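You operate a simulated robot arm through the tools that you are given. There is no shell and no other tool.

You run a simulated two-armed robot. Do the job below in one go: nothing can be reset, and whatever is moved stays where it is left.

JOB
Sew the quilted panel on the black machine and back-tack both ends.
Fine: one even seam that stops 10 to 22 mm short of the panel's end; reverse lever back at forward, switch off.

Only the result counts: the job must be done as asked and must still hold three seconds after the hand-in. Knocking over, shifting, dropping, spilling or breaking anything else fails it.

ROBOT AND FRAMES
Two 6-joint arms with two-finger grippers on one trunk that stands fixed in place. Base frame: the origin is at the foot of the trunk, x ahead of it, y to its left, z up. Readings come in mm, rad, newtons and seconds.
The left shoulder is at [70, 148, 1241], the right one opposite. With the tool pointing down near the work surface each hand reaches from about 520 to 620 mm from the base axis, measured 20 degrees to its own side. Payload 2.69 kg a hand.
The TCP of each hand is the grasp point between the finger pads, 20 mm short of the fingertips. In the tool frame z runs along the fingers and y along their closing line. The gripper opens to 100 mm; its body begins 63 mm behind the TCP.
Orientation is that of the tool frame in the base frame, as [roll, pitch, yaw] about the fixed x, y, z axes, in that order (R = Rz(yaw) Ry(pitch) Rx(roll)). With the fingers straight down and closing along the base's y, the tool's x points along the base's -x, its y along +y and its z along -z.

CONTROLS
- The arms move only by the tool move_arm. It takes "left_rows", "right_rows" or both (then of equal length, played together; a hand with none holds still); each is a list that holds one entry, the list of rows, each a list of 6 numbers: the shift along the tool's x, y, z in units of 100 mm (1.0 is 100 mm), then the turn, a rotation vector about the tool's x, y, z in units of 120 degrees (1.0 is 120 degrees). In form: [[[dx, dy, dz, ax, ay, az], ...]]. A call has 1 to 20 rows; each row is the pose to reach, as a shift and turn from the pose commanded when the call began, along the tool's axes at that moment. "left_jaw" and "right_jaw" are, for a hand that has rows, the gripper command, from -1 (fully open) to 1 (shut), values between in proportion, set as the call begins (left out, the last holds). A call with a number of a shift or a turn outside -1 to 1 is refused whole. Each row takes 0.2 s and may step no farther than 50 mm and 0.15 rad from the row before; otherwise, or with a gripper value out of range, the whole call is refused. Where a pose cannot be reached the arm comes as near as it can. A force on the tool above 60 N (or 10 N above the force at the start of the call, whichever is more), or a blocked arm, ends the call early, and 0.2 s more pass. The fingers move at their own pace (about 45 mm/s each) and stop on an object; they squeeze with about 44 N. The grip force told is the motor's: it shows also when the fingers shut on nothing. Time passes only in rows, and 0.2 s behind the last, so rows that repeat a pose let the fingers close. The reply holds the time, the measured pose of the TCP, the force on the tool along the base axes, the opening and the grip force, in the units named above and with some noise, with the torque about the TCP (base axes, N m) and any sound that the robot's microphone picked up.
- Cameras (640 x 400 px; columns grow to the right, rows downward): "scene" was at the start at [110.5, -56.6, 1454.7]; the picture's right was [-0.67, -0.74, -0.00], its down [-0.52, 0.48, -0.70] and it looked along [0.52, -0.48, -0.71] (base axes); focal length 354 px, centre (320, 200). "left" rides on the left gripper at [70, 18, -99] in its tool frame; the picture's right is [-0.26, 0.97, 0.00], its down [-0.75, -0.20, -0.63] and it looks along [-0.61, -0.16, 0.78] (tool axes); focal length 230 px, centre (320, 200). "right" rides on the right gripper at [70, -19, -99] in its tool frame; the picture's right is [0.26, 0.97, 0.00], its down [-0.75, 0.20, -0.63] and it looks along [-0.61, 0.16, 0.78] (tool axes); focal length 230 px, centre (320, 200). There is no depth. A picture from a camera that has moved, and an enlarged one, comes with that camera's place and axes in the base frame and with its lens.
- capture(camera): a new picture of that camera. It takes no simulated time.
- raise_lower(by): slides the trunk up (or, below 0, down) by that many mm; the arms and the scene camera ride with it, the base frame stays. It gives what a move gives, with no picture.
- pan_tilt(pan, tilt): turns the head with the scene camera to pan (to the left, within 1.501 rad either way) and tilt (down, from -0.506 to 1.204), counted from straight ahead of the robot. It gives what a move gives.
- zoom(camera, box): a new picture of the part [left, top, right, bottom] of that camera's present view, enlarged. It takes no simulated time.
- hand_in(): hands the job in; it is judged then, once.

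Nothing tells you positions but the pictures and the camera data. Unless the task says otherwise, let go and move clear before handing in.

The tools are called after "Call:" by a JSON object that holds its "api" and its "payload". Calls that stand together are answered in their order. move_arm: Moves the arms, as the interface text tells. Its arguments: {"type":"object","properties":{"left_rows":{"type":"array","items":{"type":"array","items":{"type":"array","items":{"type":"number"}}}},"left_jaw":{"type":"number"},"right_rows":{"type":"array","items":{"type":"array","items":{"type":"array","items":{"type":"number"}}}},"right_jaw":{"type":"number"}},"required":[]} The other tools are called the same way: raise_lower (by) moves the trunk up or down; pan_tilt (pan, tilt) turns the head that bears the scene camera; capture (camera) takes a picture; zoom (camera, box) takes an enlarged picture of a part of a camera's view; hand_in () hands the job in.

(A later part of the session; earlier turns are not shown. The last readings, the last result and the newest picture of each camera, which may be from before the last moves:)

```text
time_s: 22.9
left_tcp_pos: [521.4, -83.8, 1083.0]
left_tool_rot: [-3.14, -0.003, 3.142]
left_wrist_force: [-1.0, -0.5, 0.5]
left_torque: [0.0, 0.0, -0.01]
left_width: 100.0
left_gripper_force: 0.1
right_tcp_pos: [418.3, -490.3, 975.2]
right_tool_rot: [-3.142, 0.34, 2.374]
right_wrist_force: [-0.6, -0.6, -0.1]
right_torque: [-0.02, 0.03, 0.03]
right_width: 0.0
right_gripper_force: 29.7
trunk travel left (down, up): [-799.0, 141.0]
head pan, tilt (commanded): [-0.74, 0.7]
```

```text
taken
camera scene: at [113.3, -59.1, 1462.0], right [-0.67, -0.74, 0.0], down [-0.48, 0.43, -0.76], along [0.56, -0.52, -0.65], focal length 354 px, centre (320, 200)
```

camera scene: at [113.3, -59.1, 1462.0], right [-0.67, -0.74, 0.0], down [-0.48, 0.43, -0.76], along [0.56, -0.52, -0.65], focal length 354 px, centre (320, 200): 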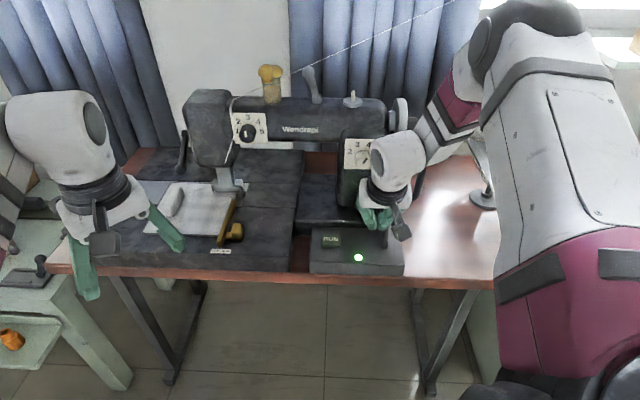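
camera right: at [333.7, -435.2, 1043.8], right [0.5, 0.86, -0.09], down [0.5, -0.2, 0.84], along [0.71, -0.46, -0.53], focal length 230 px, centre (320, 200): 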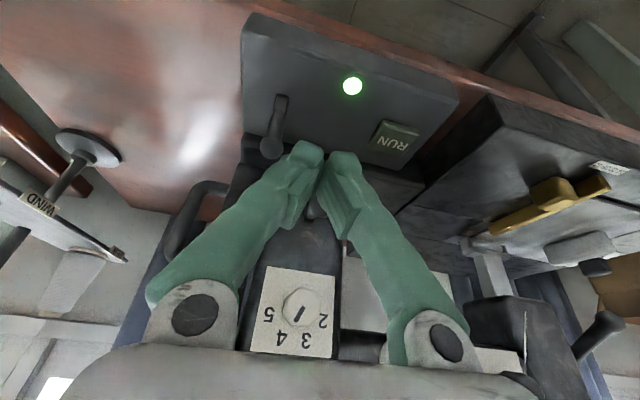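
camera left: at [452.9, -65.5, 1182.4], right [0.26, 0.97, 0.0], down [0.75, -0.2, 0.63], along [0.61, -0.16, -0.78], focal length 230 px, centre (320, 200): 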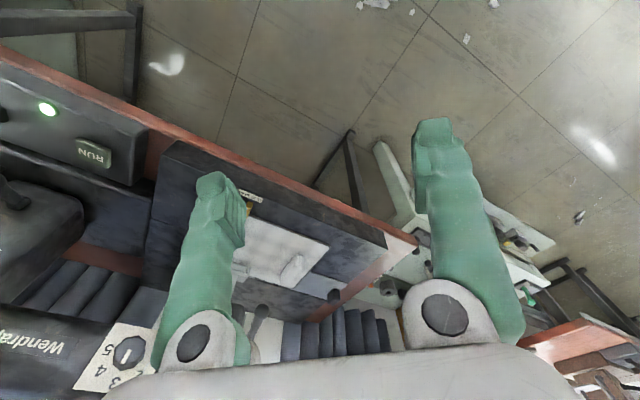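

The last call was refused for stepping too far, nothing moved. I retry in smaller turns: first bring the tool upright and 60 mm up, then turn it about its axis.

Call:
{"api": "move_arm", "payload": {"right_rows": [[[-0.07, 0, -0.19, 0, 0.055, 0], [-0.14, 0, -0.38, 0, 0.11, 0], [-0.2, 0, -0.566, 0, 0.162, 0]]]}}

Call:
{"api": "move_arm", "payload": {"right_rows": [[[0, 0, 0, 0, 0, -0.06], [0, 0, 0, 0, 0, -0.12], [0, 0, 0, 0, 0, -0.18], [0, 0, 0, 0, 0, -0.24], [0, 0, 0, 0, 0, -0.3], [0, 0, 0, 0, 0, -0.36]]]}}

Call:
{"api": "capture", "payload": {"camera": "scene"}}

```text
time_s: 23.7
left_tcp_pos: [522.6, -83.3, 1083.9]
left_tool_rot: [-3.141, -0.003, 3.141]
left_wrist_force: [0.0, -0.6, -0.4]
left_torque: [-0.01, -0.02, 0.02]
left_width: 99.8
left_gripper_force: 0.0
right_tcp_pos: [414.2, -485.1, 1037.9]
right_tool_rot: [-3.139, 0.004, 2.371]
right_wrist_force: [0.2, 0.3, 0.4]
right_torque: [-0.01, 0.0, -0.03]
right_width: 0.1
right_gripper_force: 29.1
right hand out of reach, approached as far as the arm can: row 3
trunk travel left (down, up): [-799.0, 141.0]
head pan, tilt (commanded): [-0.74, 0.7]
```

```text
time_s: 25.1
left_tcp_pos: [518.0, -86.7, 1084.8]
left_tool_rot: [3.141, 0.0, 3.139]
left_wrist_force: [-1.2, -1.1, 1.0]
left_torque: [0.12, -0.15, 0.0]
left_width: 100.0
left_gripper_force: 0.0
right_tcp_pos: [340.6, -450.0, 1046.6]
right_tool_rot: [-3.117, 0.012, 3.107]
right_wrist_force: [3.7, 3.6, -0.1]
right_torque: [-0.43, 0.38, -0.01]
right_width: 0.0
right_gripper_force: 29.4
right hand out of reach, approached as far as the arm can: row 1, 2, 3, 4, 5, 6
trunk travel left (down, up): [-799.0, 141.0]
head pan, tilt (commanded): [-0.74, 0.7]
```

```text
taken
camera scene: at [108.0, -63.6, 1462.1], right [-0.68, -0.74, 0.0], down [-0.47, 0.44, -0.77], along [0.57, -0.51, -0.64], focal length 354 px, centre (320, 200)
```

scene: 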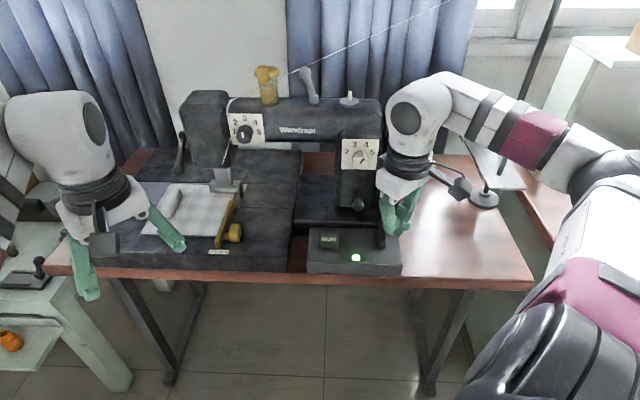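

Turning the tool made the right arm swap to the elbow-low posture, mirroring the left arm; it now stands at (341, -450, 1047). I test forward reach in this posture.

Call:
{"api": "move_arm", "payload": {"right_rows": [[[-0.2, 0, 0.05, 0, 0, 0], [-0.4, 0, 0.1, 0, 0, 0], [-0.6, 0, 0.15, 0, 0, 0], [-0.8, 0, 0.2, 0, 0, 0]]]}}

Call:
{"api": "capture", "payload": {"camera": "scene"}}

Call:
{"api": "capture", "payload": {"camera": "right"}}

```text
time_s: 26.1
left_tcp_pos: [522.7, -82.2, 1082.4]
left_tool_rot: [-3.139, -0.006, -3.14]
left_wrist_force: [0.3, -0.4, -0.4]
left_torque: [-0.04, 0.0, -0.02]
left_width: 99.9
left_gripper_force: 0.2
right_tcp_pos: [400.0, -408.8, 1036.2]
right_tool_rot: [-3.139, 0.003, 3.127]
right_wrist_force: [0.3, 0.4, 0.0]
right_torque: [0.02, 0.0, 0.01]
right_width: 0.1
right_gripper_force: 29.1
right hand out of reach, approached as far as the arm can: row 1, 2, 3, 4
trunk travel left (down, up): [-799.0, 141.0]
head pan, tilt (commanded): [-0.74, 0.7]
```

```text
taken
camera scene: at [114.7, -57.3, 1462.0], right [-0.67, -0.74, 0.0], down [-0.48, 0.43, -0.76], along [0.56, -0.52, -0.64], focal length 354 px, centre (320, 200)
```

scene: 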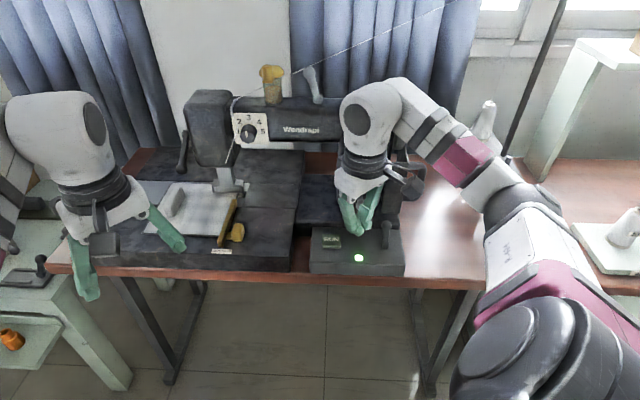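

```text
taken
camera right: at [330.4, -426.0, 1134.2], right [-0.24, 0.97, 0.0], down [0.75, 0.19, 0.63], along [0.61, 0.15, -0.78], focal length 230 px, centre (320, 200)
```

right: 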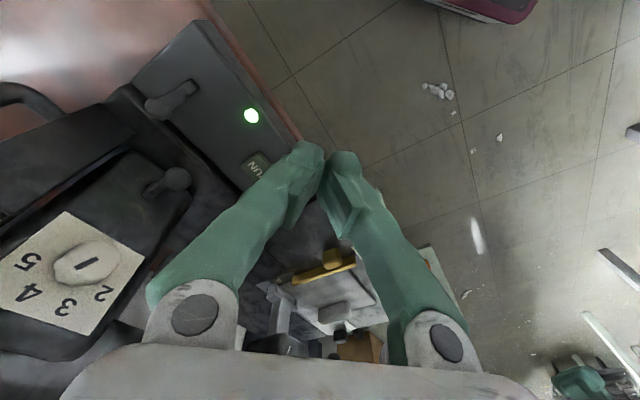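

In this posture it stops at (400, -409, 1036), so outward reach is the problem. I move toward the stated comfortable zone (about 20° to the right, 540 mm out) to see how this arm stands there and then work outward from it.

Call:
{"api": "move_arm", "payload": {"right_rows": [[[-0.1, 0.2, 0, 0, 0, 0], [-0.2, 0.4, 0, 0, 0, 0], [-0.3, 0.6, 0, 0, 0, 0], [-0.4, 0.8, 0, 0, 0, 0], [-0.5, 1.0, 0, 0, 0, 0], [-0.6, 1.0, 0, 0, 0, 0]]]}}

Call:
{"api": "move_arm", "payload": {"right_rows": [[[-0.1, 0.2, 0.05, 0, 0, 0], [-0.2, 0.4, 0.1, 0, 0, 0], [-0.3, 0.6, 0.2, 0, 0, 0], [-0.4, 0.8, 0.3, 0, 0, 0], [-0.5, 1.0, 0.4, 0, 0, 0], [-0.6, 1.0, 0.5, 0, 0, 0]]]}}

Call:
{"api": "capture", "payload": {"camera": "scene"}}

```text
time_s: 27.5
left_tcp_pos: [522.0, -82.6, 1082.6]
left_tool_rot: [-3.139, -0.003, -3.14]
left_wrist_force: [0.9, 0.1, -0.4]
left_torque: [0.01, -0.02, 0.03]
left_width: 99.9
left_gripper_force: 0.0
right_tcp_pos: [443.7, -356.4, 988.1]
right_tool_rot: [3.128, 0.023, 3.124]
right_wrist_force: [-0.5, 0.9, -0.4]
right_torque: [0.0, -0.01, 0.0]
right_width: 0.2
right_gripper_force: 29.5
right hand out of reach, approached as far as the arm can: row 1, 2, 3, 4, 5, 6
trunk travel left (down, up): [-799.0, 141.0]
head pan, tilt (commanded): [-0.74, 0.7]
```

```text
time_s: 28.9
left_tcp_pos: [521.1, -82.9, 1083.4]
left_tool_rot: [-3.141, -0.004, -3.14]
left_wrist_force: [-0.1, 1.3, 0.4]
left_torque: [0.02, -0.02, -0.01]
left_width: 99.9
left_gripper_force: 0.1
right_tcp_pos: [498.5, -254.1, 940.5]
right_tool_rot: [3.138, 0.009, 3.115]
right_wrist_force: [-1.0, 0.3, 0.3]
right_torque: [-0.02, -0.01, -0.02]
right_width: 0.0
right_gripper_force: 29.4
right hand out of reach, approached as far as the arm can: row 1, 2, 3, 4, 5, 6
trunk travel left (down, up): [-799.0, 141.0]
head pan, tilt (commanded): [-0.74, 0.7]
```

```text
taken
camera scene: at [113.1, -59.3, 1462.1], right [-0.67, -0.74, 0.0], down [-0.48, 0.43, -0.76], along [0.56, -0.52, -0.64], focal length 354 px, centre (320, 200)
```

scene: 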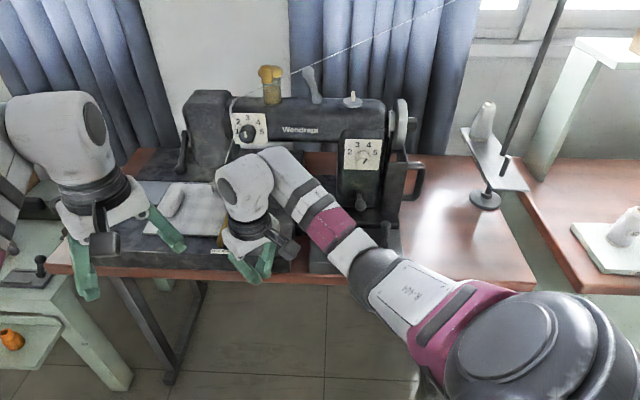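

At (499, -254, 941) the arm is nearly straight, and it drifted lower to get nearer, so reach seems to grow with depth below the shoulder. I go lower and forward here, in front of the table edge, to check.

Call:
{"api": "move_arm", "payload": {"right_rows": [[[-0.1, 0, 0.2, 0, 0, 0], [-0.2, 0, 0.4, 0, 0, 0], [-0.3, 0, 0.6, 0, 0, 0], [-0.4, 0, 0.7, 0, 0, 0]]]}}

Call:
{"api": "capture", "payload": {"camera": "scene"}}

```text
time_s: 29.9
left_tcp_pos: [521.8, -81.6, 1083.8]
left_tool_rot: [-3.14, -0.004, -3.14]
left_wrist_force: [0.4, 0.8, -0.4]
left_torque: [0.03, 0.03, 0.01]
left_width: 100.3
left_gripper_force: 0.0
right_tcp_pos: [504.2, -221.3, 891.2]
right_tool_rot: [3.14, 0.006, 3.1]
right_wrist_force: [0.7, 0.3, -0.1]
right_torque: [0.03, -0.03, 0.01]
right_width: 0.0
right_gripper_force: 29.6
right hand out of reach, approached as far as the arm can: row 1, 2, 3, 4
trunk travel left (down, up): [-799.0, 141.0]
head pan, tilt (commanded): [-0.74, 0.7]
```

```text
taken
camera scene: at [113.8, -58.7, 1462.1], right [-0.67, -0.74, 0.0], down [-0.48, 0.43, -0.76], along [0.56, -0.52, -0.64], focal length 354 px, centre (320, 200)
```

scene: 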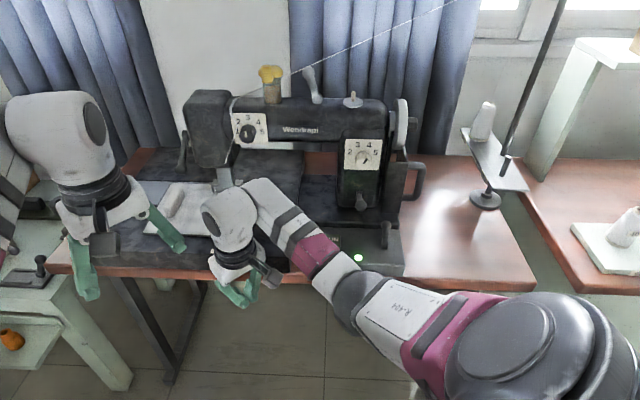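

The arm is again at its edge at (504, -221, 891), short of the 620 mm stated, so its posture is probably the wrong branch. I test the left arm in its own mirrored zone (open air) to learn what a good posture looks like.

Call:
{"api": "move_arm", "payload": {"left_rows": [[[0, 0.25, 0, 0, 0, 0], [0, 0.5, 0, 0, 0, 0], [0, 0.75, 0, 0, 0, 0], [0, 1.0, 0, 0, 0, 0]]]}}

Call:
{"api": "move_arm", "payload": {"left_rows": [[[0, 0.25, 0.2, 0, 0, 0], [0, 0.5, 0.4, 0, 0, 0], [0, 0.75, 0.6, 0, 0, 0], [0, 1.0, 0.8, 0, 0, 0]]]}}

Call:
{"api": "move_arm", "payload": {"left_rows": [[[-0.1, 0.25, 0.2, 0, 0, 0], [-0.2, 0.5, 0.4, 0, 0, 0], [-0.3, 0.75, 0.6, 0, 0, 0], [-0.4, 0.9, 0.8, 0, 0, 0]]]}}

Call:
{"api": "pan_tilt", "payload": {"pan": 0.4, "tilt": 0.8}}

Call:
{"api": "capture", "payload": {"camera": "scene"}}

```text
time_s: 30.9
left_tcp_pos: [554.3, 7.6, 1081.8]
left_tool_rot: [-3.13, -0.011, -3.14]
left_wrist_force: [-0.3, -0.1, 0.1]
left_torque: [-0.03, -0.01, 0.05]
left_width: 100.1
left_gripper_force: 0.1
left hand out of reach, approached as far as the arm can: row 1, 2, 3, 4
right_tcp_pos: [504.3, -221.2, 891.6]
right_tool_rot: [3.141, 0.006, 3.099]
right_wrist_force: [0.6, 0.9, -0.5]
right_torque: [0.0, -0.04, -0.03]
right_width: 0.0
right_gripper_force: 29.4
trunk travel left (down, up): [-799.0, 141.0]
head pan, tilt (commanded): [-0.74, 0.7]
```

```text
time_s: 31.9
left_tcp_pos: [558.0, 111.1, 1003.6]
left_tool_rot: [-3.127, -0.005, 3.141]
left_wrist_force: [-0.5, -0.5, 0.2]
left_torque: [-0.03, 0.04, -0.01]
left_width: 100.2
left_gripper_force: 0.0
left hand out of reach, approached as far as the arm can: row 1, 2, 3, 4
right_tcp_pos: [503.3, -221.4, 892.5]
right_tool_rot: [-3.141, 0.008, 3.099]
right_wrist_force: [0.3, 1.1, 0.8]
right_torque: [-0.03, 0.0, -0.02]
right_width: 0.0
right_gripper_force: 29.7
trunk travel left (down, up): [-799.0, 141.0]
head pan, tilt (commanded): [-0.74, 0.7]
```

```text
time_s: 32.9
left_tcp_pos: [560.4, 168.2, 938.4]
left_tool_rot: [-3.141, 0.0, -3.122]
left_wrist_force: [0.1, 0.9, 0.0]
left_torque: [-0.03, 0.0, -0.01]
left_width: 99.9
left_gripper_force: 0.0
left hand out of reach, approached as far as the arm can: row 2, 3, 4
right_tcp_pos: [503.8, -222.4, 891.8]
right_tool_rot: [-3.141, 0.009, 3.099]
right_wrist_force: [-0.7, -0.2, -0.2]
right_torque: [0.0, 0.0, -0.02]
right_width: 0.2
right_gripper_force: 29.8
trunk travel left (down, up): [-799.0, 141.0]
head pan, tilt (commanded): [-0.74, 0.7]
```

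```text
time_s: 34.2
left_tcp_pos: [560.8, 168.5, 938.3]
left_tool_rot: [-3.141, 0.0, -3.122]
left_wrist_force: [-0.2, 0.3, 0.0]
left_torque: [-0.01, 0.0, 0.0]
left_width: 99.9
left_gripper_force: 0.1
right_tcp_pos: [503.7, -222.2, 891.3]
right_tool_rot: [-3.141, 0.01, 3.098]
right_wrist_force: [-0.1, -0.3, -0.6]
right_torque: [0.0, -0.02, 0.01]
right_width: 0.0
right_gripper_force: 29.3
trunk travel left (down, up): [-799.0, 141.0]
head pan, tilt (commanded): [0.4, 0.799]
```

```text
taken
camera scene: at [125.0, 29.7, 1453.8], right [0.39, -0.92, 0.0], down [-0.66, -0.28, -0.7], along [0.64, 0.27, -0.72], focal length 354 px, centre (320, 200)
```

scene: 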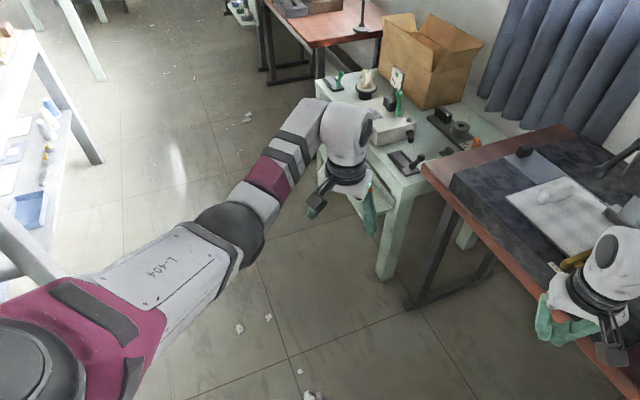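

Even the left arm shows both an inner and an outer limit here, so some joint limit shapes the reachable shell. I probe the right arm with small single-direction moves to see which way it is free.

Call:
{"api": "move_arm", "payload": {"right_rows": [[[0, -0.3, 0, 0, 0, 0]]]}}

Call:
{"api": "move_arm", "payload": {"right_rows": [[[0, 0, -0.4, 0, 0, 0]]]}}

Call:
{"api": "move_arm", "payload": {"right_rows": [[[0.4, 0, 0, 0, 0, 0]]]}}

Call:
{"api": "move_arm", "payload": {"right_rows": [[[0, 0, 0, 0, 0, 0.06]]]}}

```text
time_s: 34.6
left_tcp_pos: [558.5, 166.5, 939.0]
left_tool_rot: [3.141, 0.003, -3.123]
left_wrist_force: [0.8, -0.3, 0.6]
left_torque: [0.01, -0.01, 0.0]
left_width: 99.8
left_gripper_force: 0.1
right_tcp_pos: [486.0, -238.6, 903.8]
right_tool_rot: [3.14, 0.005, 3.113]
right_wrist_force: [0.5, 0.3, -0.5]
right_torque: [0.02, 0.0, 0.01]
right_width: 0.0
right_gripper_force: 29.6
right hand out of reach, approached as far as the arm can: row 1
trunk travel left (down, up): [-799.0, 141.0]
head pan, tilt (commanded): [0.4, 0.799]
```

```text
time_s: 35.0
left_tcp_pos: [560.8, 169.3, 938.9]
left_tool_rot: [-3.141, 0.0, -3.124]
left_wrist_force: [-0.1, -0.5, 0.6]
left_torque: [-0.03, -0.01, -0.02]
left_width: 99.9
left_gripper_force: 0.2
right_tcp_pos: [490.6, -240.2, 925.5]
right_tool_rot: [-3.141, 0.002, 3.128]
right_wrist_force: [0.4, 0.2, 0.9]
right_torque: [0.01, -0.04, 0.04]
right_width: 0.0
right_gripper_force: 29.5
right hand out of reach, approached as far as the arm can: row 1
trunk travel left (down, up): [-799.0, 141.0]
head pan, tilt (commanded): [0.4, 0.799]
```

```text
time_s: 35.5
left_tcp_pos: [559.9, 167.4, 938.7]
left_tool_rot: [-3.14, 0.002, -3.122]
left_wrist_force: [0.2, -0.9, 0.0]
left_torque: [-0.01, 0.0, 0.0]
left_width: 100.0
left_gripper_force: 0.1
right_tcp_pos: [460.5, -250.0, 908.7]
right_tool_rot: [3.141, 0.004, 3.128]
right_wrist_force: [-0.3, -0.1, -0.2]
right_torque: [0.03, -0.03, 0.01]
right_width: 0.2
right_gripper_force: 29.8
right hand out of reach, approached as far as the arm can: row 1
trunk travel left (down, up): [-799.0, 141.0]
head pan, tilt (commanded): [0.4, 0.799]
```

```text
time_s: 35.9
left_tcp_pos: [560.4, 168.3, 938.2]
left_tool_rot: [-3.141, 0.0, -3.123]
left_wrist_force: [0.0, 0.7, 1.0]
left_torque: [0.0, -0.02, 0.0]
left_width: 100.1
left_gripper_force: 0.1
right_tcp_pos: [463.5, -248.3, 907.5]
right_tool_rot: [-3.14, 0.0, 3.002]
right_wrist_force: [-0.1, 0.0, -0.2]
right_torque: [0.0, 0.02, 0.04]
right_width: 0.1
right_gripper_force: 29.8
trunk travel left (down, up): [-799.0, 141.0]
head pan, tilt (commanded): [0.4, 0.799]
```

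Turning the tool slightly (heading 3.00) came without complaint, so the tool's heading was at a joint limit. I turn it on to about 2.7 and test forward motion again.

Call:
{"api": "move_arm", "payload": {"right_rows": [[[0, 0, 0, 0, 0, 0.05], [0, 0, 0, 0, 0, 0.1], [0, 0, 0, 0, 0, 0.15]]]}}

Call:
{"api": "move_arm", "payload": {"right_rows": [[[-0.2, -0.1, 0, 0, 0, 0], [-0.4, -0.2, 0, 0, 0, 0], [-0.6, -0.3, 0, 0, 0, 0]]]}}

Call:
{"api": "pan_tilt", "payload": {"pan": -0.74, "tilt": 0.75}}

Call:
{"api": "capture", "payload": {"camera": "scene"}}

```text
time_s: 36.6
left_tcp_pos: [560.1, 168.8, 938.8]
left_tool_rot: [3.141, 0.002, -3.123]
left_wrist_force: [-0.3, 0.8, 0.3]
left_torque: [-0.02, -0.04, 0.03]
left_width: 99.9
left_gripper_force: 0.1
right_tcp_pos: [463.1, -247.7, 907.8]
right_tool_rot: [3.139, 0.001, 2.686]
right_wrist_force: [-0.1, 0.3, 0.5]
right_torque: [0.01, 0.03, 0.0]
right_width: 0.1
right_gripper_force: 29.1
trunk travel left (down, up): [-799.0, 141.0]
head pan, tilt (commanded): [0.4, 0.799]
```

```text
time_s: 37.5
left_tcp_pos: [560.5, 167.2, 939.1]
left_tool_rot: [3.141, 0.001, -3.122]
left_wrist_force: [-0.3, 0.0, -0.4]
left_torque: [0.01, 0.01, 0.0]
left_width: 100.5
left_gripper_force: 0.1
right_tcp_pos: [503.5, -299.7, 908.0]
right_tool_rot: [-3.141, 0.0, 2.688]
right_wrist_force: [0.4, -0.3, -0.8]
right_torque: [-0.01, -0.04, 0.01]
right_width: 0.0
right_gripper_force: 29.4
trunk travel left (down, up): [-799.0, 141.0]
head pan, tilt (commanded): [0.4, 0.799]
```

```text
time_s: 38.8
left_tcp_pos: [560.7, 167.8, 938.5]
left_tool_rot: [3.141, 0.0, -3.123]
left_wrist_force: [0.5, 0.2, -0.6]
left_torque: [0.03, 0.03, 0.02]
left_width: 100.2
left_gripper_force: 0.1
right_tcp_pos: [501.9, -299.5, 908.7]
right_tool_rot: [-3.141, 0.001, 2.689]
right_wrist_force: [0.5, -0.1, -0.6]
right_torque: [0.01, -0.01, -0.03]
right_width: 0.3
right_gripper_force: 29.1
trunk travel left (down, up): [-799.0, 141.0]
head pan, tilt (commanded): [-0.74, 0.75]
```

```text
taken
camera scene: at [111.9, -57.5, 1457.8], right [-0.67, -0.74, 0.0], down [-0.5, 0.46, -0.73], along [0.54, -0.49, -0.68], focal length 354 px, centre (320, 200)
```

scene: 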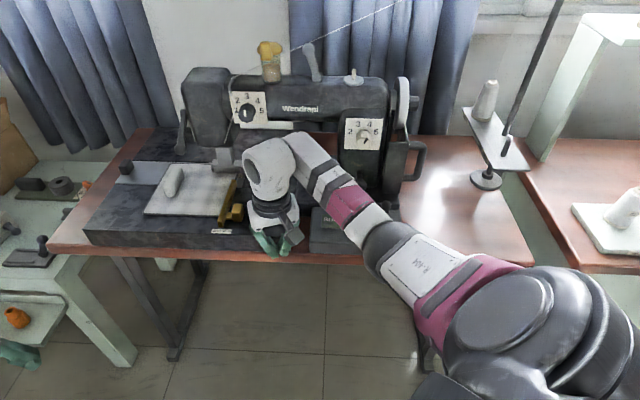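

Now the hand moves freely at (503, -300, 908) with heading 2.69. I swing it right toward the box, turning the heading along and rising a little for clearance.

Call:
{"api": "move_arm", "payload": {"right_rows": [[[-0.11, -0.22, -0.12, 0, 0, 0.03], [-0.22, -0.45, -0.25, 0, 0, 0.06], [-0.33, -0.67, -0.37, 0, 0, 0.09], [-0.438, -0.899, -0.5, 0, 0, 0.12]]]}}

Call:
{"api": "capture", "payload": {"camera": "scene"}}

Call:
{"api": "capture", "payload": {"camera": "right"}}

```text
time_s: 39.8
left_tcp_pos: [560.3, 167.7, 939.0]
left_tool_rot: [3.141, 0.0, -3.126]
left_wrist_force: [0.2, 0.2, 0.6]
left_torque: [0.03, 0.02, 0.0]
left_width: 99.8
left_gripper_force: 0.0
right_tcp_pos: [501.1, -400.8, 958.0]
right_tool_rot: [3.139, 0.002, 2.433]
right_wrist_force: [0.4, -0.4, 1.0]
right_torque: [0.0, -0.01, 0.01]
right_width: 0.0
right_gripper_force: 30.0
trunk travel left (down, up): [-799.0, 141.0]
head pan, tilt (commanded): [-0.74, 0.75]
```

```text
taken
camera scene: at [111.4, -58.6, 1457.8], right [-0.67, -0.74, 0.0], down [-0.5, 0.46, -0.73], along [0.54, -0.49, -0.68], focal length 354 px, centre (320, 200)
```

scene: 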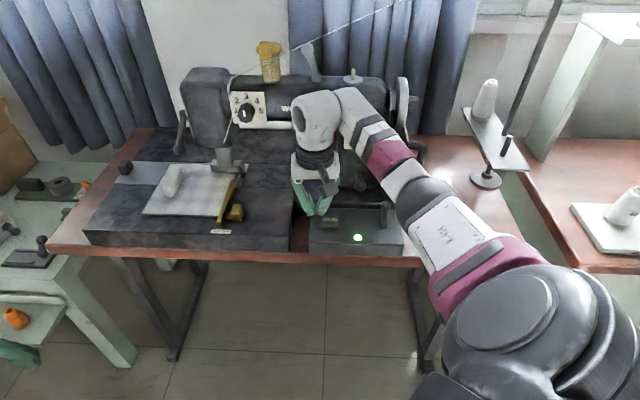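

```text
taken
camera right: at [436.3, -369.3, 1057.3], right [0.43, 0.9, 0.0], down [0.7, -0.33, 0.63], along [0.57, -0.27, -0.78], focal length 230 px, centre (320, 200)
```

right: 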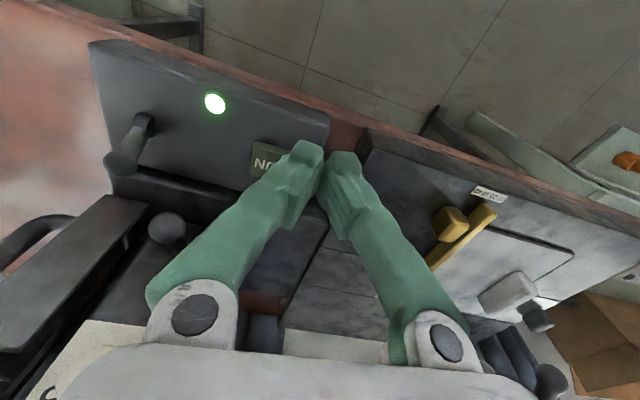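

The hand is well placed at (501, -401, 958), and two views agree: lamp (452, -489, 834), toggle base (435, -561, 828) with its tip leaning back at (452, -575, 880), reverse-lever knob (510, -552, 916). I look closer at them with the hand camera.

Call:
{"api": "zoom", "payload": {"camera": "right", "box": [60, 40, 340, 270]}}

Call:
{"api": "zoom", "payload": {"camera": "scene", "box": [290, 100, 430, 270]}}

```text
1.74 times, centred on (200, 155) of right
camera zoom: at [436.3, -369.3, 1057.3], right [0.43, 0.9, 0.0], down [0.7, -0.33, 0.63], along [0.57, -0.27, -0.78], focal length 400 px, centre (529, 278)
```

zoom: 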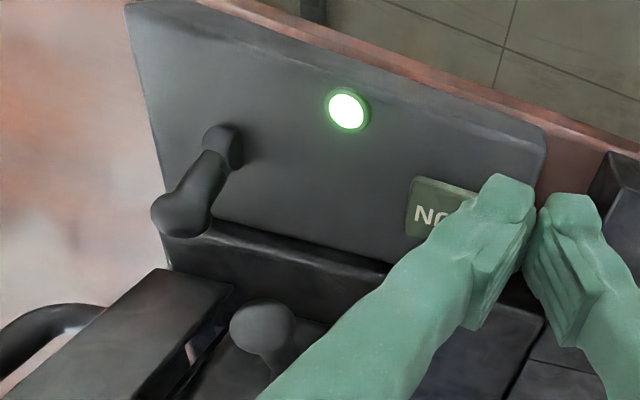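

```text
2.35 times, centred on (360, 185) of scene
camera zoom: at [111.4, -58.6, 1457.8], right [-0.67, -0.74, 0.0], down [-0.5, 0.46, -0.73], along [0.54, -0.49, -0.68], focal length 833 px, centre (226, 235)
```

zoom: 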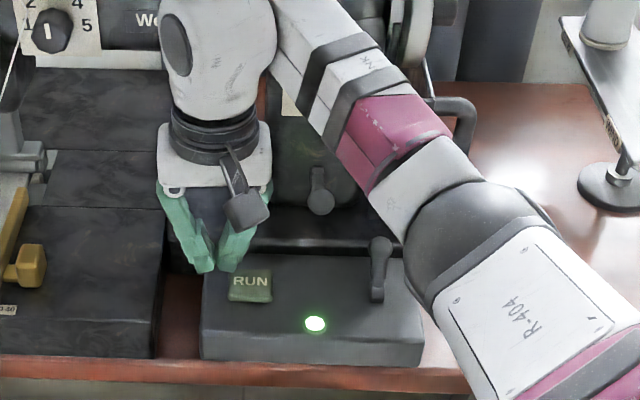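

I can see the lever clearly on the column: a slot with a knob on a short stem. Before touching anything I check the presser foot, needle and panel edges closely.

Call:
{"api": "zoom", "payload": {"camera": "scene", "box": [190, 130, 260, 180]}}

Call:
{"api": "zoom", "payload": {"camera": "scene", "box": [130, 140, 270, 250]}}

Call:
{"api": "zoom", "payload": {"camera": "scene", "box": [160, 60, 260, 170]}}

```text
8.00 times, centred on (225, 155) of scene
camera zoom: at [111.4, -58.6, 1457.8], right [-0.67, -0.74, 0.0], down [-0.5, 0.46, -0.73], along [0.54, -0.49, -0.68], focal length 2832 px, centre (1080, 560)
```

zoom: 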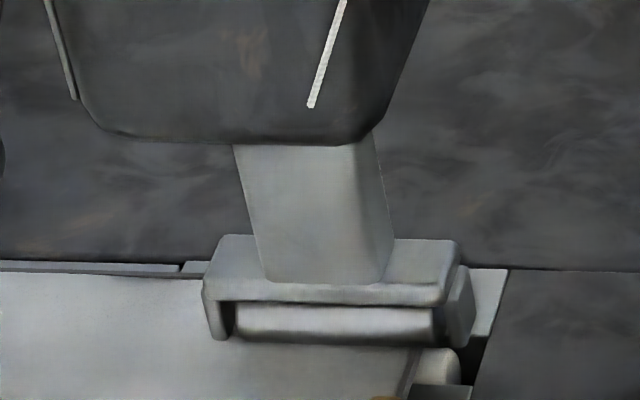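

```text
3.64 times, centred on (200, 195) of scene
camera zoom: at [111.4, -58.6, 1457.8], right [-0.67, -0.74, 0.0], down [-0.5, 0.46, -0.73], along [0.54, -0.49, -0.68], focal length 1287 px, centre (756, 218)
```

zoom: 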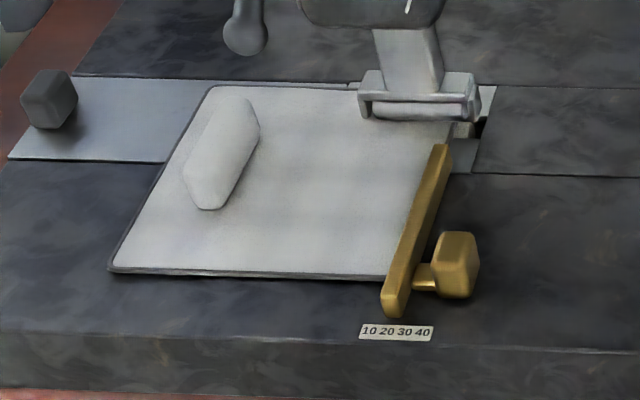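

```text
3.64 times, centred on (210, 115) of scene
camera zoom: at [111.4, -58.6, 1457.8], right [-0.67, -0.74, 0.0], down [-0.5, 0.46, -0.73], along [0.54, -0.49, -0.68], focal length 1287 px, centre (720, 509)
```

zoom: 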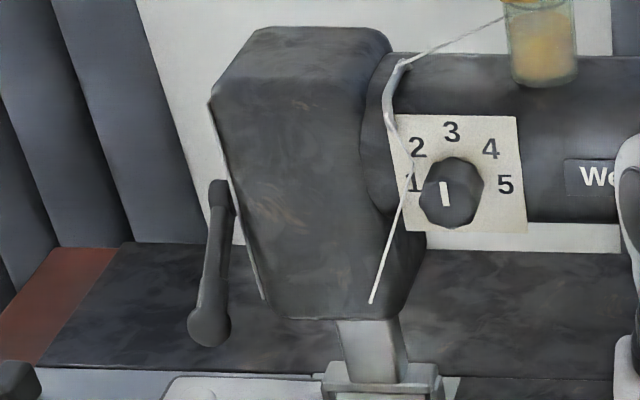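

The foot rests on the panel with its centre about 172 mm from the panel's near edge and 21 mm in from the guide edge; the machine stands at 45°, RUN centre near (530, -474, 838). Next I tilt the hand forward 45° in place, in this better posture.

Call:
{"api": "move_arm", "payload": {"right_rows": [[[0, 0, 0, 0, -0.0625, 0], [0, 0, 0, 0, -0.125, 0], [0, 0, 0, 0, -0.1875, 0], [0, 0, 0, 0, -0.25, 0], [0, 0, 0, 0, -0.3125, 0], [0, 0, 0, 0, -0.375, 0]]]}}

Call:
{"api": "capture", "payload": {"camera": "scene"}}

Call:
{"api": "capture", "payload": {"camera": "right"}}

```text
time_s: 41.2
left_tcp_pos: [559.6, 165.9, 938.0]
left_tool_rot: [3.14, 0.002, -3.123]
left_wrist_force: [-1.2, -0.1, -0.1]
left_torque: [0.0, -0.05, 0.01]
left_width: 100.1
left_gripper_force: 0.0
right_tcp_pos: [492.8, -418.2, 971.7]
right_tool_rot: [3.133, 0.783, 2.433]
right_wrist_force: [0.8, 0.1, -0.2]
right_torque: [-0.03, 0.02, 0.05]
right_width: 0.0
right_gripper_force: 29.1
right hand out of reach, approached as far as the arm can: row 6
trunk travel left (down, up): [-799.0, 141.0]
head pan, tilt (commanded): [-0.74, 0.75]
```

```text
taken
camera scene: at [110.2, -58.5, 1457.9], right [-0.67, -0.74, 0.0], down [-0.5, 0.46, -0.73], along [0.54, -0.49, -0.68], focal length 354 px, centre (320, 200)
```

scene: 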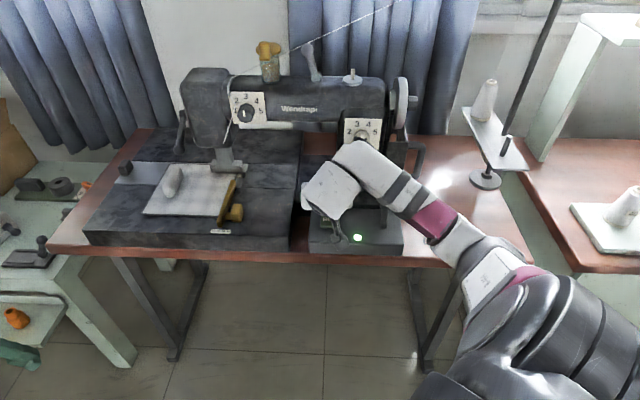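

```text
taken
camera right: at [390.5, -355.2, 992.1], right [0.48, 0.86, -0.18], down [0.19, 0.09, 0.98], along [0.85, -0.51, -0.12], focal length 230 px, centre (320, 200)
```

right: 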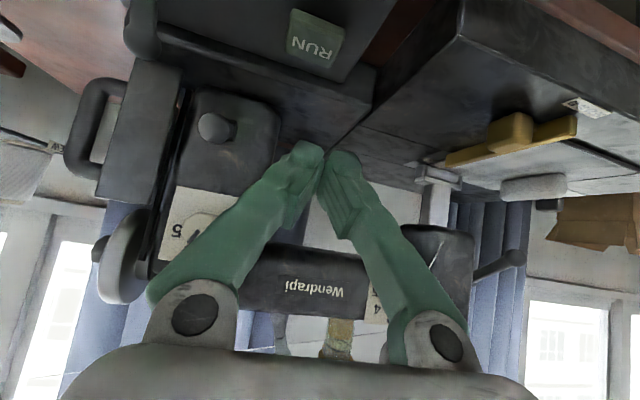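

The hand took the tilt almost fully at (493, -418, 972). I now bring the fingertips over RUN, about 22 mm above it, and check alignment before pressing.

Call:
{"api": "move_arm", "payload": {"right_rows": [[[0.09, -0.04, 0.25, 0, 0, 0], [0.18, -0.085, 0.5, 0, 0, 0], [0.27, -0.13, 0.75, 0, 0, 0], [0.355, -0.17, 0.99, 0, 0, 0]]]}}

Call:
{"api": "capture", "payload": {"camera": "scene"}}

Call:
{"api": "capture", "payload": {"camera": "right"}}

```text
time_s: 42.2
left_tcp_pos: [561.4, 168.1, 938.7]
left_tool_rot: [-3.14, 0.0, -3.123]
left_wrist_force: [0.2, -0.9, -1.0]
left_torque: [-0.02, 0.03, 0.0]
left_width: 99.6
left_gripper_force: 0.0
right_tcp_pos: [512.6, -479.8, 889.8]
right_tool_rot: [3.127, 0.776, 2.436]
right_wrist_force: [-0.2, -0.2, 0.2]
right_torque: [-0.02, 0.02, -0.01]
right_width: 0.0
right_gripper_force: 29.2
right hand out of reach, approached as far as the arm can: row 1, 2, 3, 4
trunk travel left (down, up): [-799.0, 141.0]
head pan, tilt (commanded): [-0.74, 0.75]
```

```text
taken
camera scene: at [112.5, -58.2, 1457.8], right [-0.67, -0.74, 0.0], down [-0.5, 0.46, -0.73], along [0.54, -0.49, -0.68], focal length 354 px, centre (320, 200)
```

scene: 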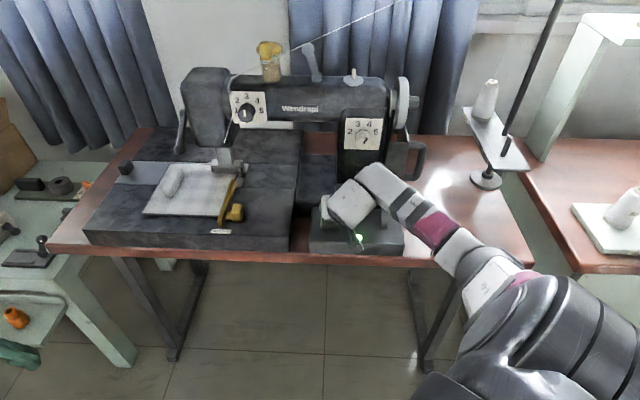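

```text
taken
camera right: at [409.4, -418.8, 910.8], right [0.48, 0.86, -0.17], down [0.2, 0.09, 0.98], along [0.86, -0.5, -0.13], focal length 230 px, centre (320, 200)
```

right: 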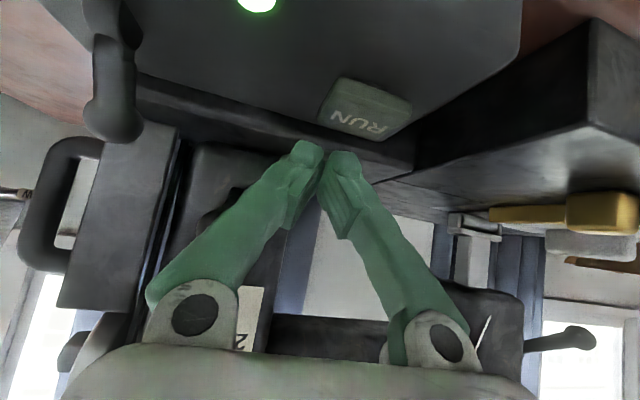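

The hand sits just short of RUN at (513, -480, 890), flagged at a joint limit; for pressing, rotation about the finger axis doesn't matter. I turn the hand about its own axis by 18° to relax the last joint and see if it frees.

Call:
{"api": "move_arm", "payload": {"right_rows": [[[0, 0, 0, 0, 0, -0.05], [0, 0, 0, 0, 0, -0.1], [0, 0, 0, 0, 0, -0.15]]]}}

Call:
{"api": "move_arm", "payload": {"right_rows": [[[0, 0.2, 0, 0, 0, 0]]]}}

```text
time_s: 43.0
left_tcp_pos: [559.4, 167.6, 937.8]
left_tool_rot: [-3.142, 0.003, -3.122]
left_wrist_force: [0.2, -0.1, 0.6]
left_torque: [-0.01, 0.01, 0.01]
left_width: 99.9
left_gripper_force: 0.0
right_tcp_pos: [510.1, -484.6, 892.7]
right_tool_rot: [-2.845, 0.736, 2.869]
right_wrist_force: [0.0, 0.4, 0.5]
right_torque: [0.0, 0.0, -0.02]
right_width: 0.3
right_gripper_force: 29.7
right hand out of reach, approached as far as the arm can: row 1, 2, 3
trunk travel left (down, up): [-799.0, 141.0]
head pan, tilt (commanded): [-0.74, 0.75]
```

```text
time_s: 43.4
left_tcp_pos: [560.3, 169.1, 937.7]
left_tool_rot: [-3.141, 0.0, -3.122]
left_wrist_force: [-0.3, -0.2, 0.8]
left_torque: [0.01, -0.02, 0.01]
left_width: 100.2
left_gripper_force: 0.0
right_tcp_pos: [513.7, -481.2, 896.5]
right_tool_rot: [-2.852, 0.733, 2.869]
right_wrist_force: [0.2, -0.2, 0.4]
right_torque: [0.05, -0.01, -0.02]
right_width: 0.0
right_gripper_force: 29.7
right hand out of reach, approached as far as the arm can: row 1
trunk travel left (down, up): [-799.0, 141.0]
head pan, tilt (commanded): [-0.74, 0.75]
```

Turning about the finger axis did not help, so the tilt itself is the limit here. I turn back and reduce the tilt by about 14° to see if the hand frees at this spot.

Call:
{"api": "move_arm", "payload": {"right_rows": [[[0, 0, 0, 0, 0, 0.05], [0, 0, 0, 0, 0, 0.1], [0, 0, 0, 0, 0, 0.15]]]}}

Call:
{"api": "move_arm", "payload": {"right_rows": [[[0, 0, 0, 0, 0.06, 0], [0, 0, 0, 0, 0.12, 0]]]}}

Call:
{"api": "capture", "payload": {"camera": "scene"}}

```text
time_s: 44.2
left_tcp_pos: [561.3, 169.3, 938.9]
left_tool_rot: [3.14, 0.0, -3.121]
left_wrist_force: [0.5, 0.4, 0.4]
left_torque: [-0.01, 0.01, -0.01]
left_width: 100.0
left_gripper_force: 0.1
right_tcp_pos: [513.7, -482.6, 898.2]
right_tool_rot: [3.136, 0.781, 2.435]
right_wrist_force: [-0.8, -0.6, -0.3]
right_torque: [-0.02, 0.0, -0.01]
right_width: 0.0
right_gripper_force: 29.6
trunk travel left (down, up): [-799.0, 141.0]
head pan, tilt (commanded): [-0.74, 0.75]
```

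```text
time_s: 44.8
left_tcp_pos: [561.2, 168.8, 938.6]
left_tool_rot: [-3.141, 0.001, -3.123]
left_wrist_force: [-0.4, 0.4, -0.5]
left_torque: [0.01, 0.05, -0.01]
left_width: 100.2
left_gripper_force: 0.0
right_tcp_pos: [513.5, -480.9, 896.3]
right_tool_rot: [3.141, 0.534, 2.436]
right_wrist_force: [0.5, -0.5, 0.5]
right_torque: [0.0, 0.02, 0.0]
right_width: 0.2
right_gripper_force: 29.1
trunk travel left (down, up): [-799.0, 141.0]
head pan, tilt (commanded): [-0.74, 0.75]
```

```text
taken
camera scene: at [112.6, -57.8, 1457.7], right [-0.67, -0.74, 0.0], down [-0.5, 0.46, -0.73], along [0.54, -0.49, -0.68], focal length 354 px, centre (320, 200)
```

scene: 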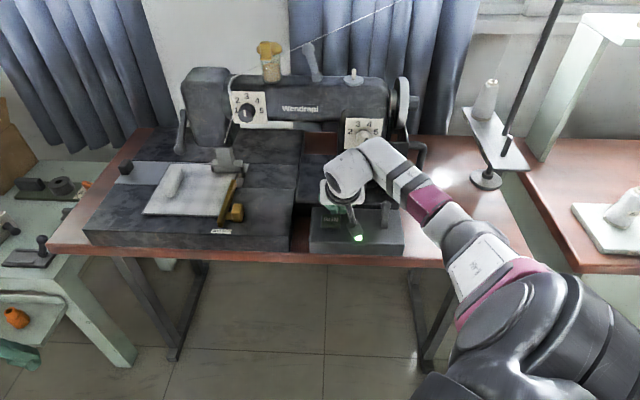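

With about 31° of tilt the hand is free at (513, -481, 896). Before starting anything, I check I can reach the reverse lever: I move to just in front of its knob with the fingers open about 50 mm.

Call:
{"api": "move_arm", "payload": {"right_rows": [[[-0.02, -0.17, -0.12, 0, 0, 0], [-0.03, -0.34, -0.25, 0, 0, 0], [-0.04, -0.51, -0.37, 0, 0, 0]]], "right_jaw": 0}}

Call:
{"api": "capture", "payload": {"camera": "right"}}

Call:
{"api": "capture", "payload": {"camera": "scene"}}

```text
time_s: 45.6
left_tcp_pos: [560.2, 168.7, 938.4]
left_tool_rot: [3.141, 0.002, -3.124]
left_wrist_force: [0.7, -0.3, 0.0]
left_torque: [-0.02, 0.01, 0.01]
left_width: 99.9
left_gripper_force: 0.1
right_tcp_pos: [467.9, -508.5, 931.0]
right_tool_rot: [3.139, 0.535, 2.435]
right_wrist_force: [0.3, 0.0, 0.2]
right_torque: [-0.03, 0.01, 0.02]
right_width: 50.1
right_gripper_force: 0.1
trunk travel left (down, up): [-799.0, 141.0]
head pan, tilt (commanded): [-0.74, 0.75]
```

```text
taken
camera right: at [372.5, -451.0, 980.2], right [0.46, 0.88, -0.13], down [0.38, -0.06, 0.92], along [0.81, -0.47, -0.36], focal length 230 px, centre (320, 200)
```

right: 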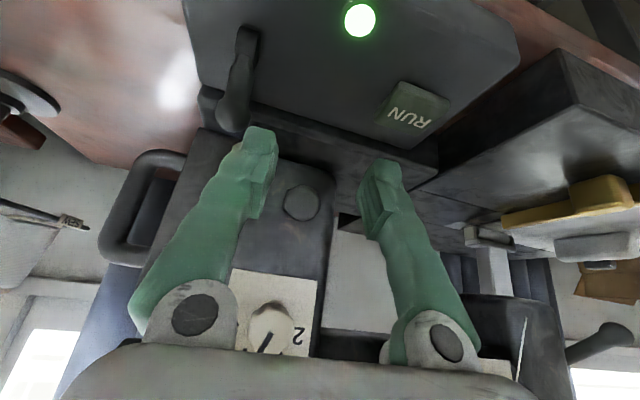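

```text
taken
camera scene: at [110.8, -57.8, 1457.9], right [-0.67, -0.74, 0.0], down [-0.5, 0.46, -0.73], along [0.54, -0.49, -0.68], focal length 354 px, centre (320, 200)
```

scene: 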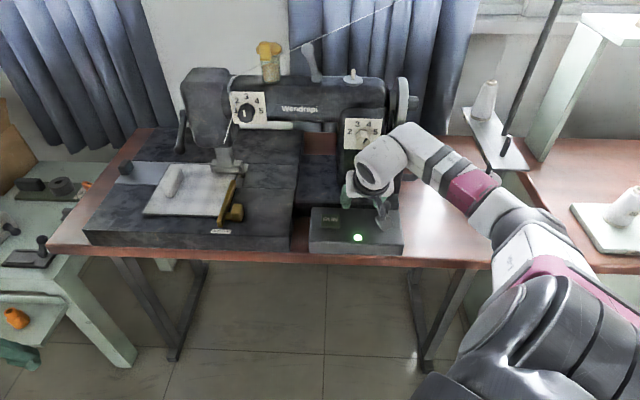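

I see the knob centred between the open fingers, and both views put it near (507, -546, 922). I advance the hand so the knob lies between the pads.

Call:
{"api": "move_arm", "payload": {"right_rows": [[[-0.14, -0.01, 0.117, 0, 0, 0], [-0.28, -0.02, 0.234, 0, 0, 0], [-0.416, -0.028, 0.35, 0, 0, 0]]]}}

Call:
{"api": "capture", "payload": {"camera": "right"}}

Call:
{"api": "zoom", "payload": {"camera": "scene", "box": [290, 90, 450, 260]}}

```text
time_s: 46.4
left_tcp_pos: [560.6, 167.6, 938.0]
left_tool_rot: [-3.14, -0.001, -3.123]
left_wrist_force: [0.2, -0.2, 0.4]
left_torque: [-0.01, 0.01, 0.0]
left_width: 100.0
left_gripper_force: 0.0
right_tcp_pos: [507.4, -545.5, 920.8]
right_tool_rot: [-3.141, 0.534, 2.436]
right_wrist_force: [0.0, -0.1, 0.4]
right_torque: [0.0, -0.02, -0.02]
right_width: 50.2
right_gripper_force: 0.0
trunk travel left (down, up): [-799.0, 141.0]
head pan, tilt (commanded): [-0.74, 0.75]
```

```text
taken
camera right: at [411.1, -487.7, 970.1], right [0.46, 0.88, -0.13], down [0.38, -0.06, 0.92], along [0.81, -0.47, -0.36], focal length 230 px, centre (320, 200)
```

right: 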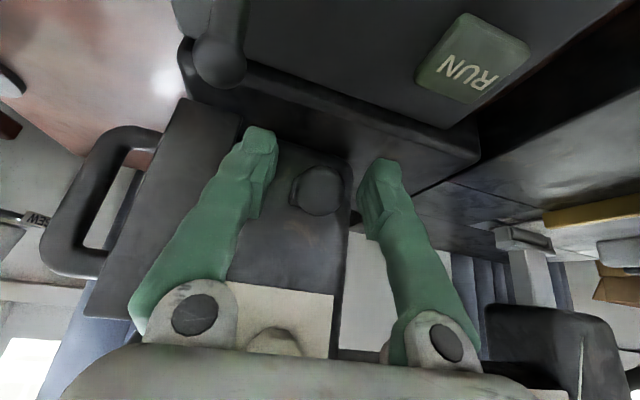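

```text
2.35 times, centred on (370, 175) of scene
camera zoom: at [112.4, -57.8, 1457.8], right [-0.67, -0.74, 0.0], down [-0.5, 0.46, -0.73], along [0.54, -0.49, -0.68], focal length 833 px, centre (202, 259)
```

zoom: 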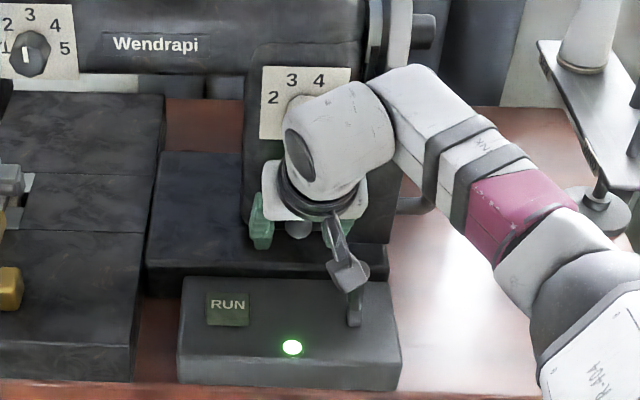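

The knob sits right at the grasp point with the fingers clear on both sides. I close gently on it without moving.

Call:
{"api": "move_arm", "payload": {"right_rows": [[[0, 0, 0, 0, 0, 0], [0, 0, 0, 0, 0, 0], [0, 0, 0, 0, 0, 0]]], "right_jaw": 1}}

Call:
{"api": "capture", "payload": {"camera": "right"}}

```text
time_s: 47.2
left_tcp_pos: [559.7, 167.6, 938.8]
left_tool_rot: [-3.14, 0.003, -3.125]
left_wrist_force: [0.2, 0.0, -0.4]
left_torque: [0.02, -0.04, -0.01]
left_width: 99.8
left_gripper_force: 0.1
right_tcp_pos: [505.4, -545.4, 921.6]
right_tool_rot: [-3.141, 0.536, 2.435]
right_wrist_force: [-0.6, -2.5, 1.8]
right_torque: [-0.1, -0.07, -0.09]
right_width: 22.2
right_gripper_force: 32.8
trunk travel left (down, up): [-799.0, 141.0]
head pan, tilt (commanded): [-0.74, 0.75]
```

```text
taken
camera right: at [410.2, -488.0, 970.5], right [0.46, 0.88, -0.13], down [0.38, -0.06, 0.92], along [0.81, -0.47, -0.36], focal length 230 px, centre (320, 200)
```

right: 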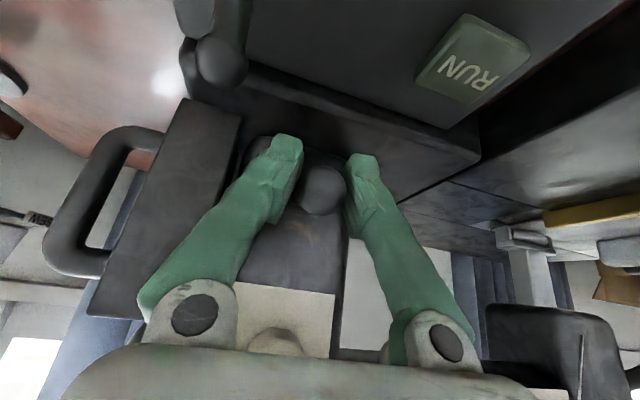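

The knob is gripped at 22 mm width. I test the lever by easing it down 8 mm and watch the force.

Call:
{"api": "move_arm", "payload": {"right_rows": [[[0.01, 0, 0.017, 0, 0, 0], [0.02, 0, 0.034, 0, 0, 0], [0.03, 0, 0.052, 0, 0, 0], [0.041, 0, 0.069, 0, 0, 0]]]}}

Call:
{"api": "capture", "payload": {"camera": "right"}}

```text
time_s: 48.2
left_tcp_pos: [557.0, 169.7, 939.8]
left_tool_rot: [-3.141, 0.004, -3.123]
left_wrist_force: [-0.3, 0.3, 0.0]
left_torque: [-0.01, 0.01, 0.02]
left_width: 99.9
left_gripper_force: 0.1
right_tcp_pos: [504.8, -545.3, 917.0]
right_tool_rot: [3.141, 0.54, 2.434]
right_wrist_force: [-1.7, -2.0, 12.9]
right_torque: [-0.56, -0.56, -0.19]
right_width: 20.5
right_gripper_force: 45.5
trunk travel left (down, up): [-799.0, 141.0]
head pan, tilt (commanded): [-0.74, 0.75]
```

```text
taken
camera right: at [409.2, -487.1, 965.3], right [0.46, 0.88, -0.13], down [0.37, -0.06, 0.93], along [0.81, -0.47, -0.35], focal length 230 px, centre (320, 200)
```

right: 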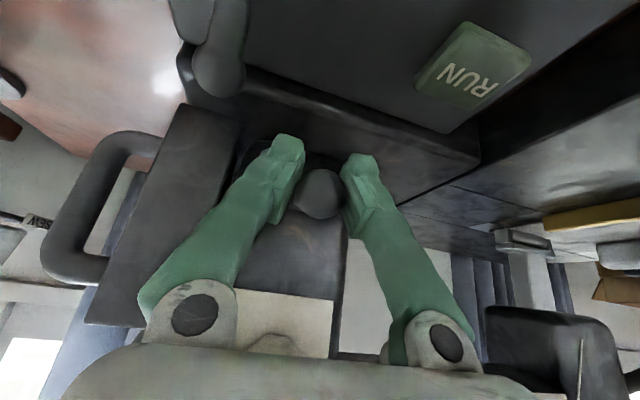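

Moving down met about 13 N with little lever travel, so it may be stiff or at its stop. I try the other way, easing up past the starting height.

Call:
{"api": "move_arm", "payload": {"right_rows": [[[-0.02, 0, -0.034, 0, 0, 0], [-0.041, 0, -0.069, 0, 0, 0], [-0.061, 0, -0.103, 0, 0, 0], [-0.082, 0, -0.138, 0, 0, 0]]]}}

Call:
{"api": "capture", "payload": {"camera": "right"}}

Call:
{"api": "zoom", "payload": {"camera": "scene", "box": [310, 110, 420, 260]}}

```text
time_s: 49.2
left_tcp_pos: [562.3, 166.2, 937.3]
left_tool_rot: [3.138, 0.0, -3.122]
left_wrist_force: [0.0, -0.3, -0.1]
left_torque: [-0.03, -0.01, 0.02]
left_width: 100.3
left_gripper_force: 0.1
right_tcp_pos: [505.9, -545.2, 920.1]
right_tool_rot: [-3.14, 0.512, 2.433]
right_wrist_force: [-13.0, 17.0, -38.0]
right_torque: [1.22, 1.0, -0.03]
right_width: 20.5
right_gripper_force: 45.0
trunk travel left (down, up): [-799.0, 141.0]
head pan, tilt (commanded): [-0.74, 0.75]
```

```text
taken
camera right: at [411.3, -488.4, 971.8], right [0.46, 0.88, -0.13], down [0.39, -0.07, 0.92], along [0.8, -0.47, -0.38], focal length 230 px, centre (320, 200)
```

right: 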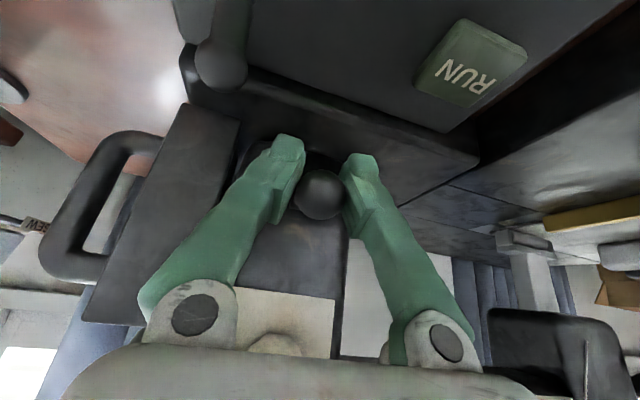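

```text
2.67 times, centred on (365, 185) of scene
camera zoom: at [115.8, -60.9, 1456.7], right [-0.67, -0.74, 0.0], down [-0.51, 0.46, -0.73], along [0.54, -0.49, -0.69], focal length 944 px, centre (200, 240)
```

zoom: 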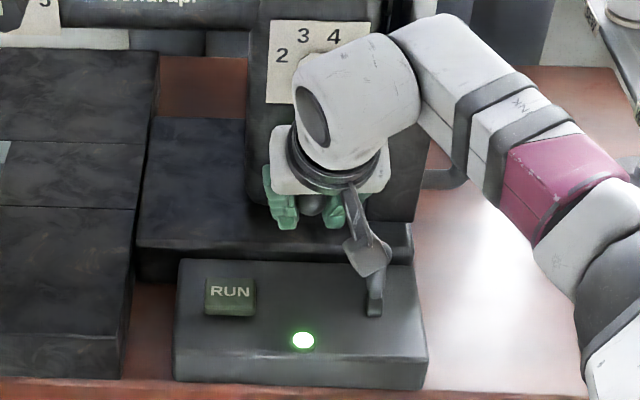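

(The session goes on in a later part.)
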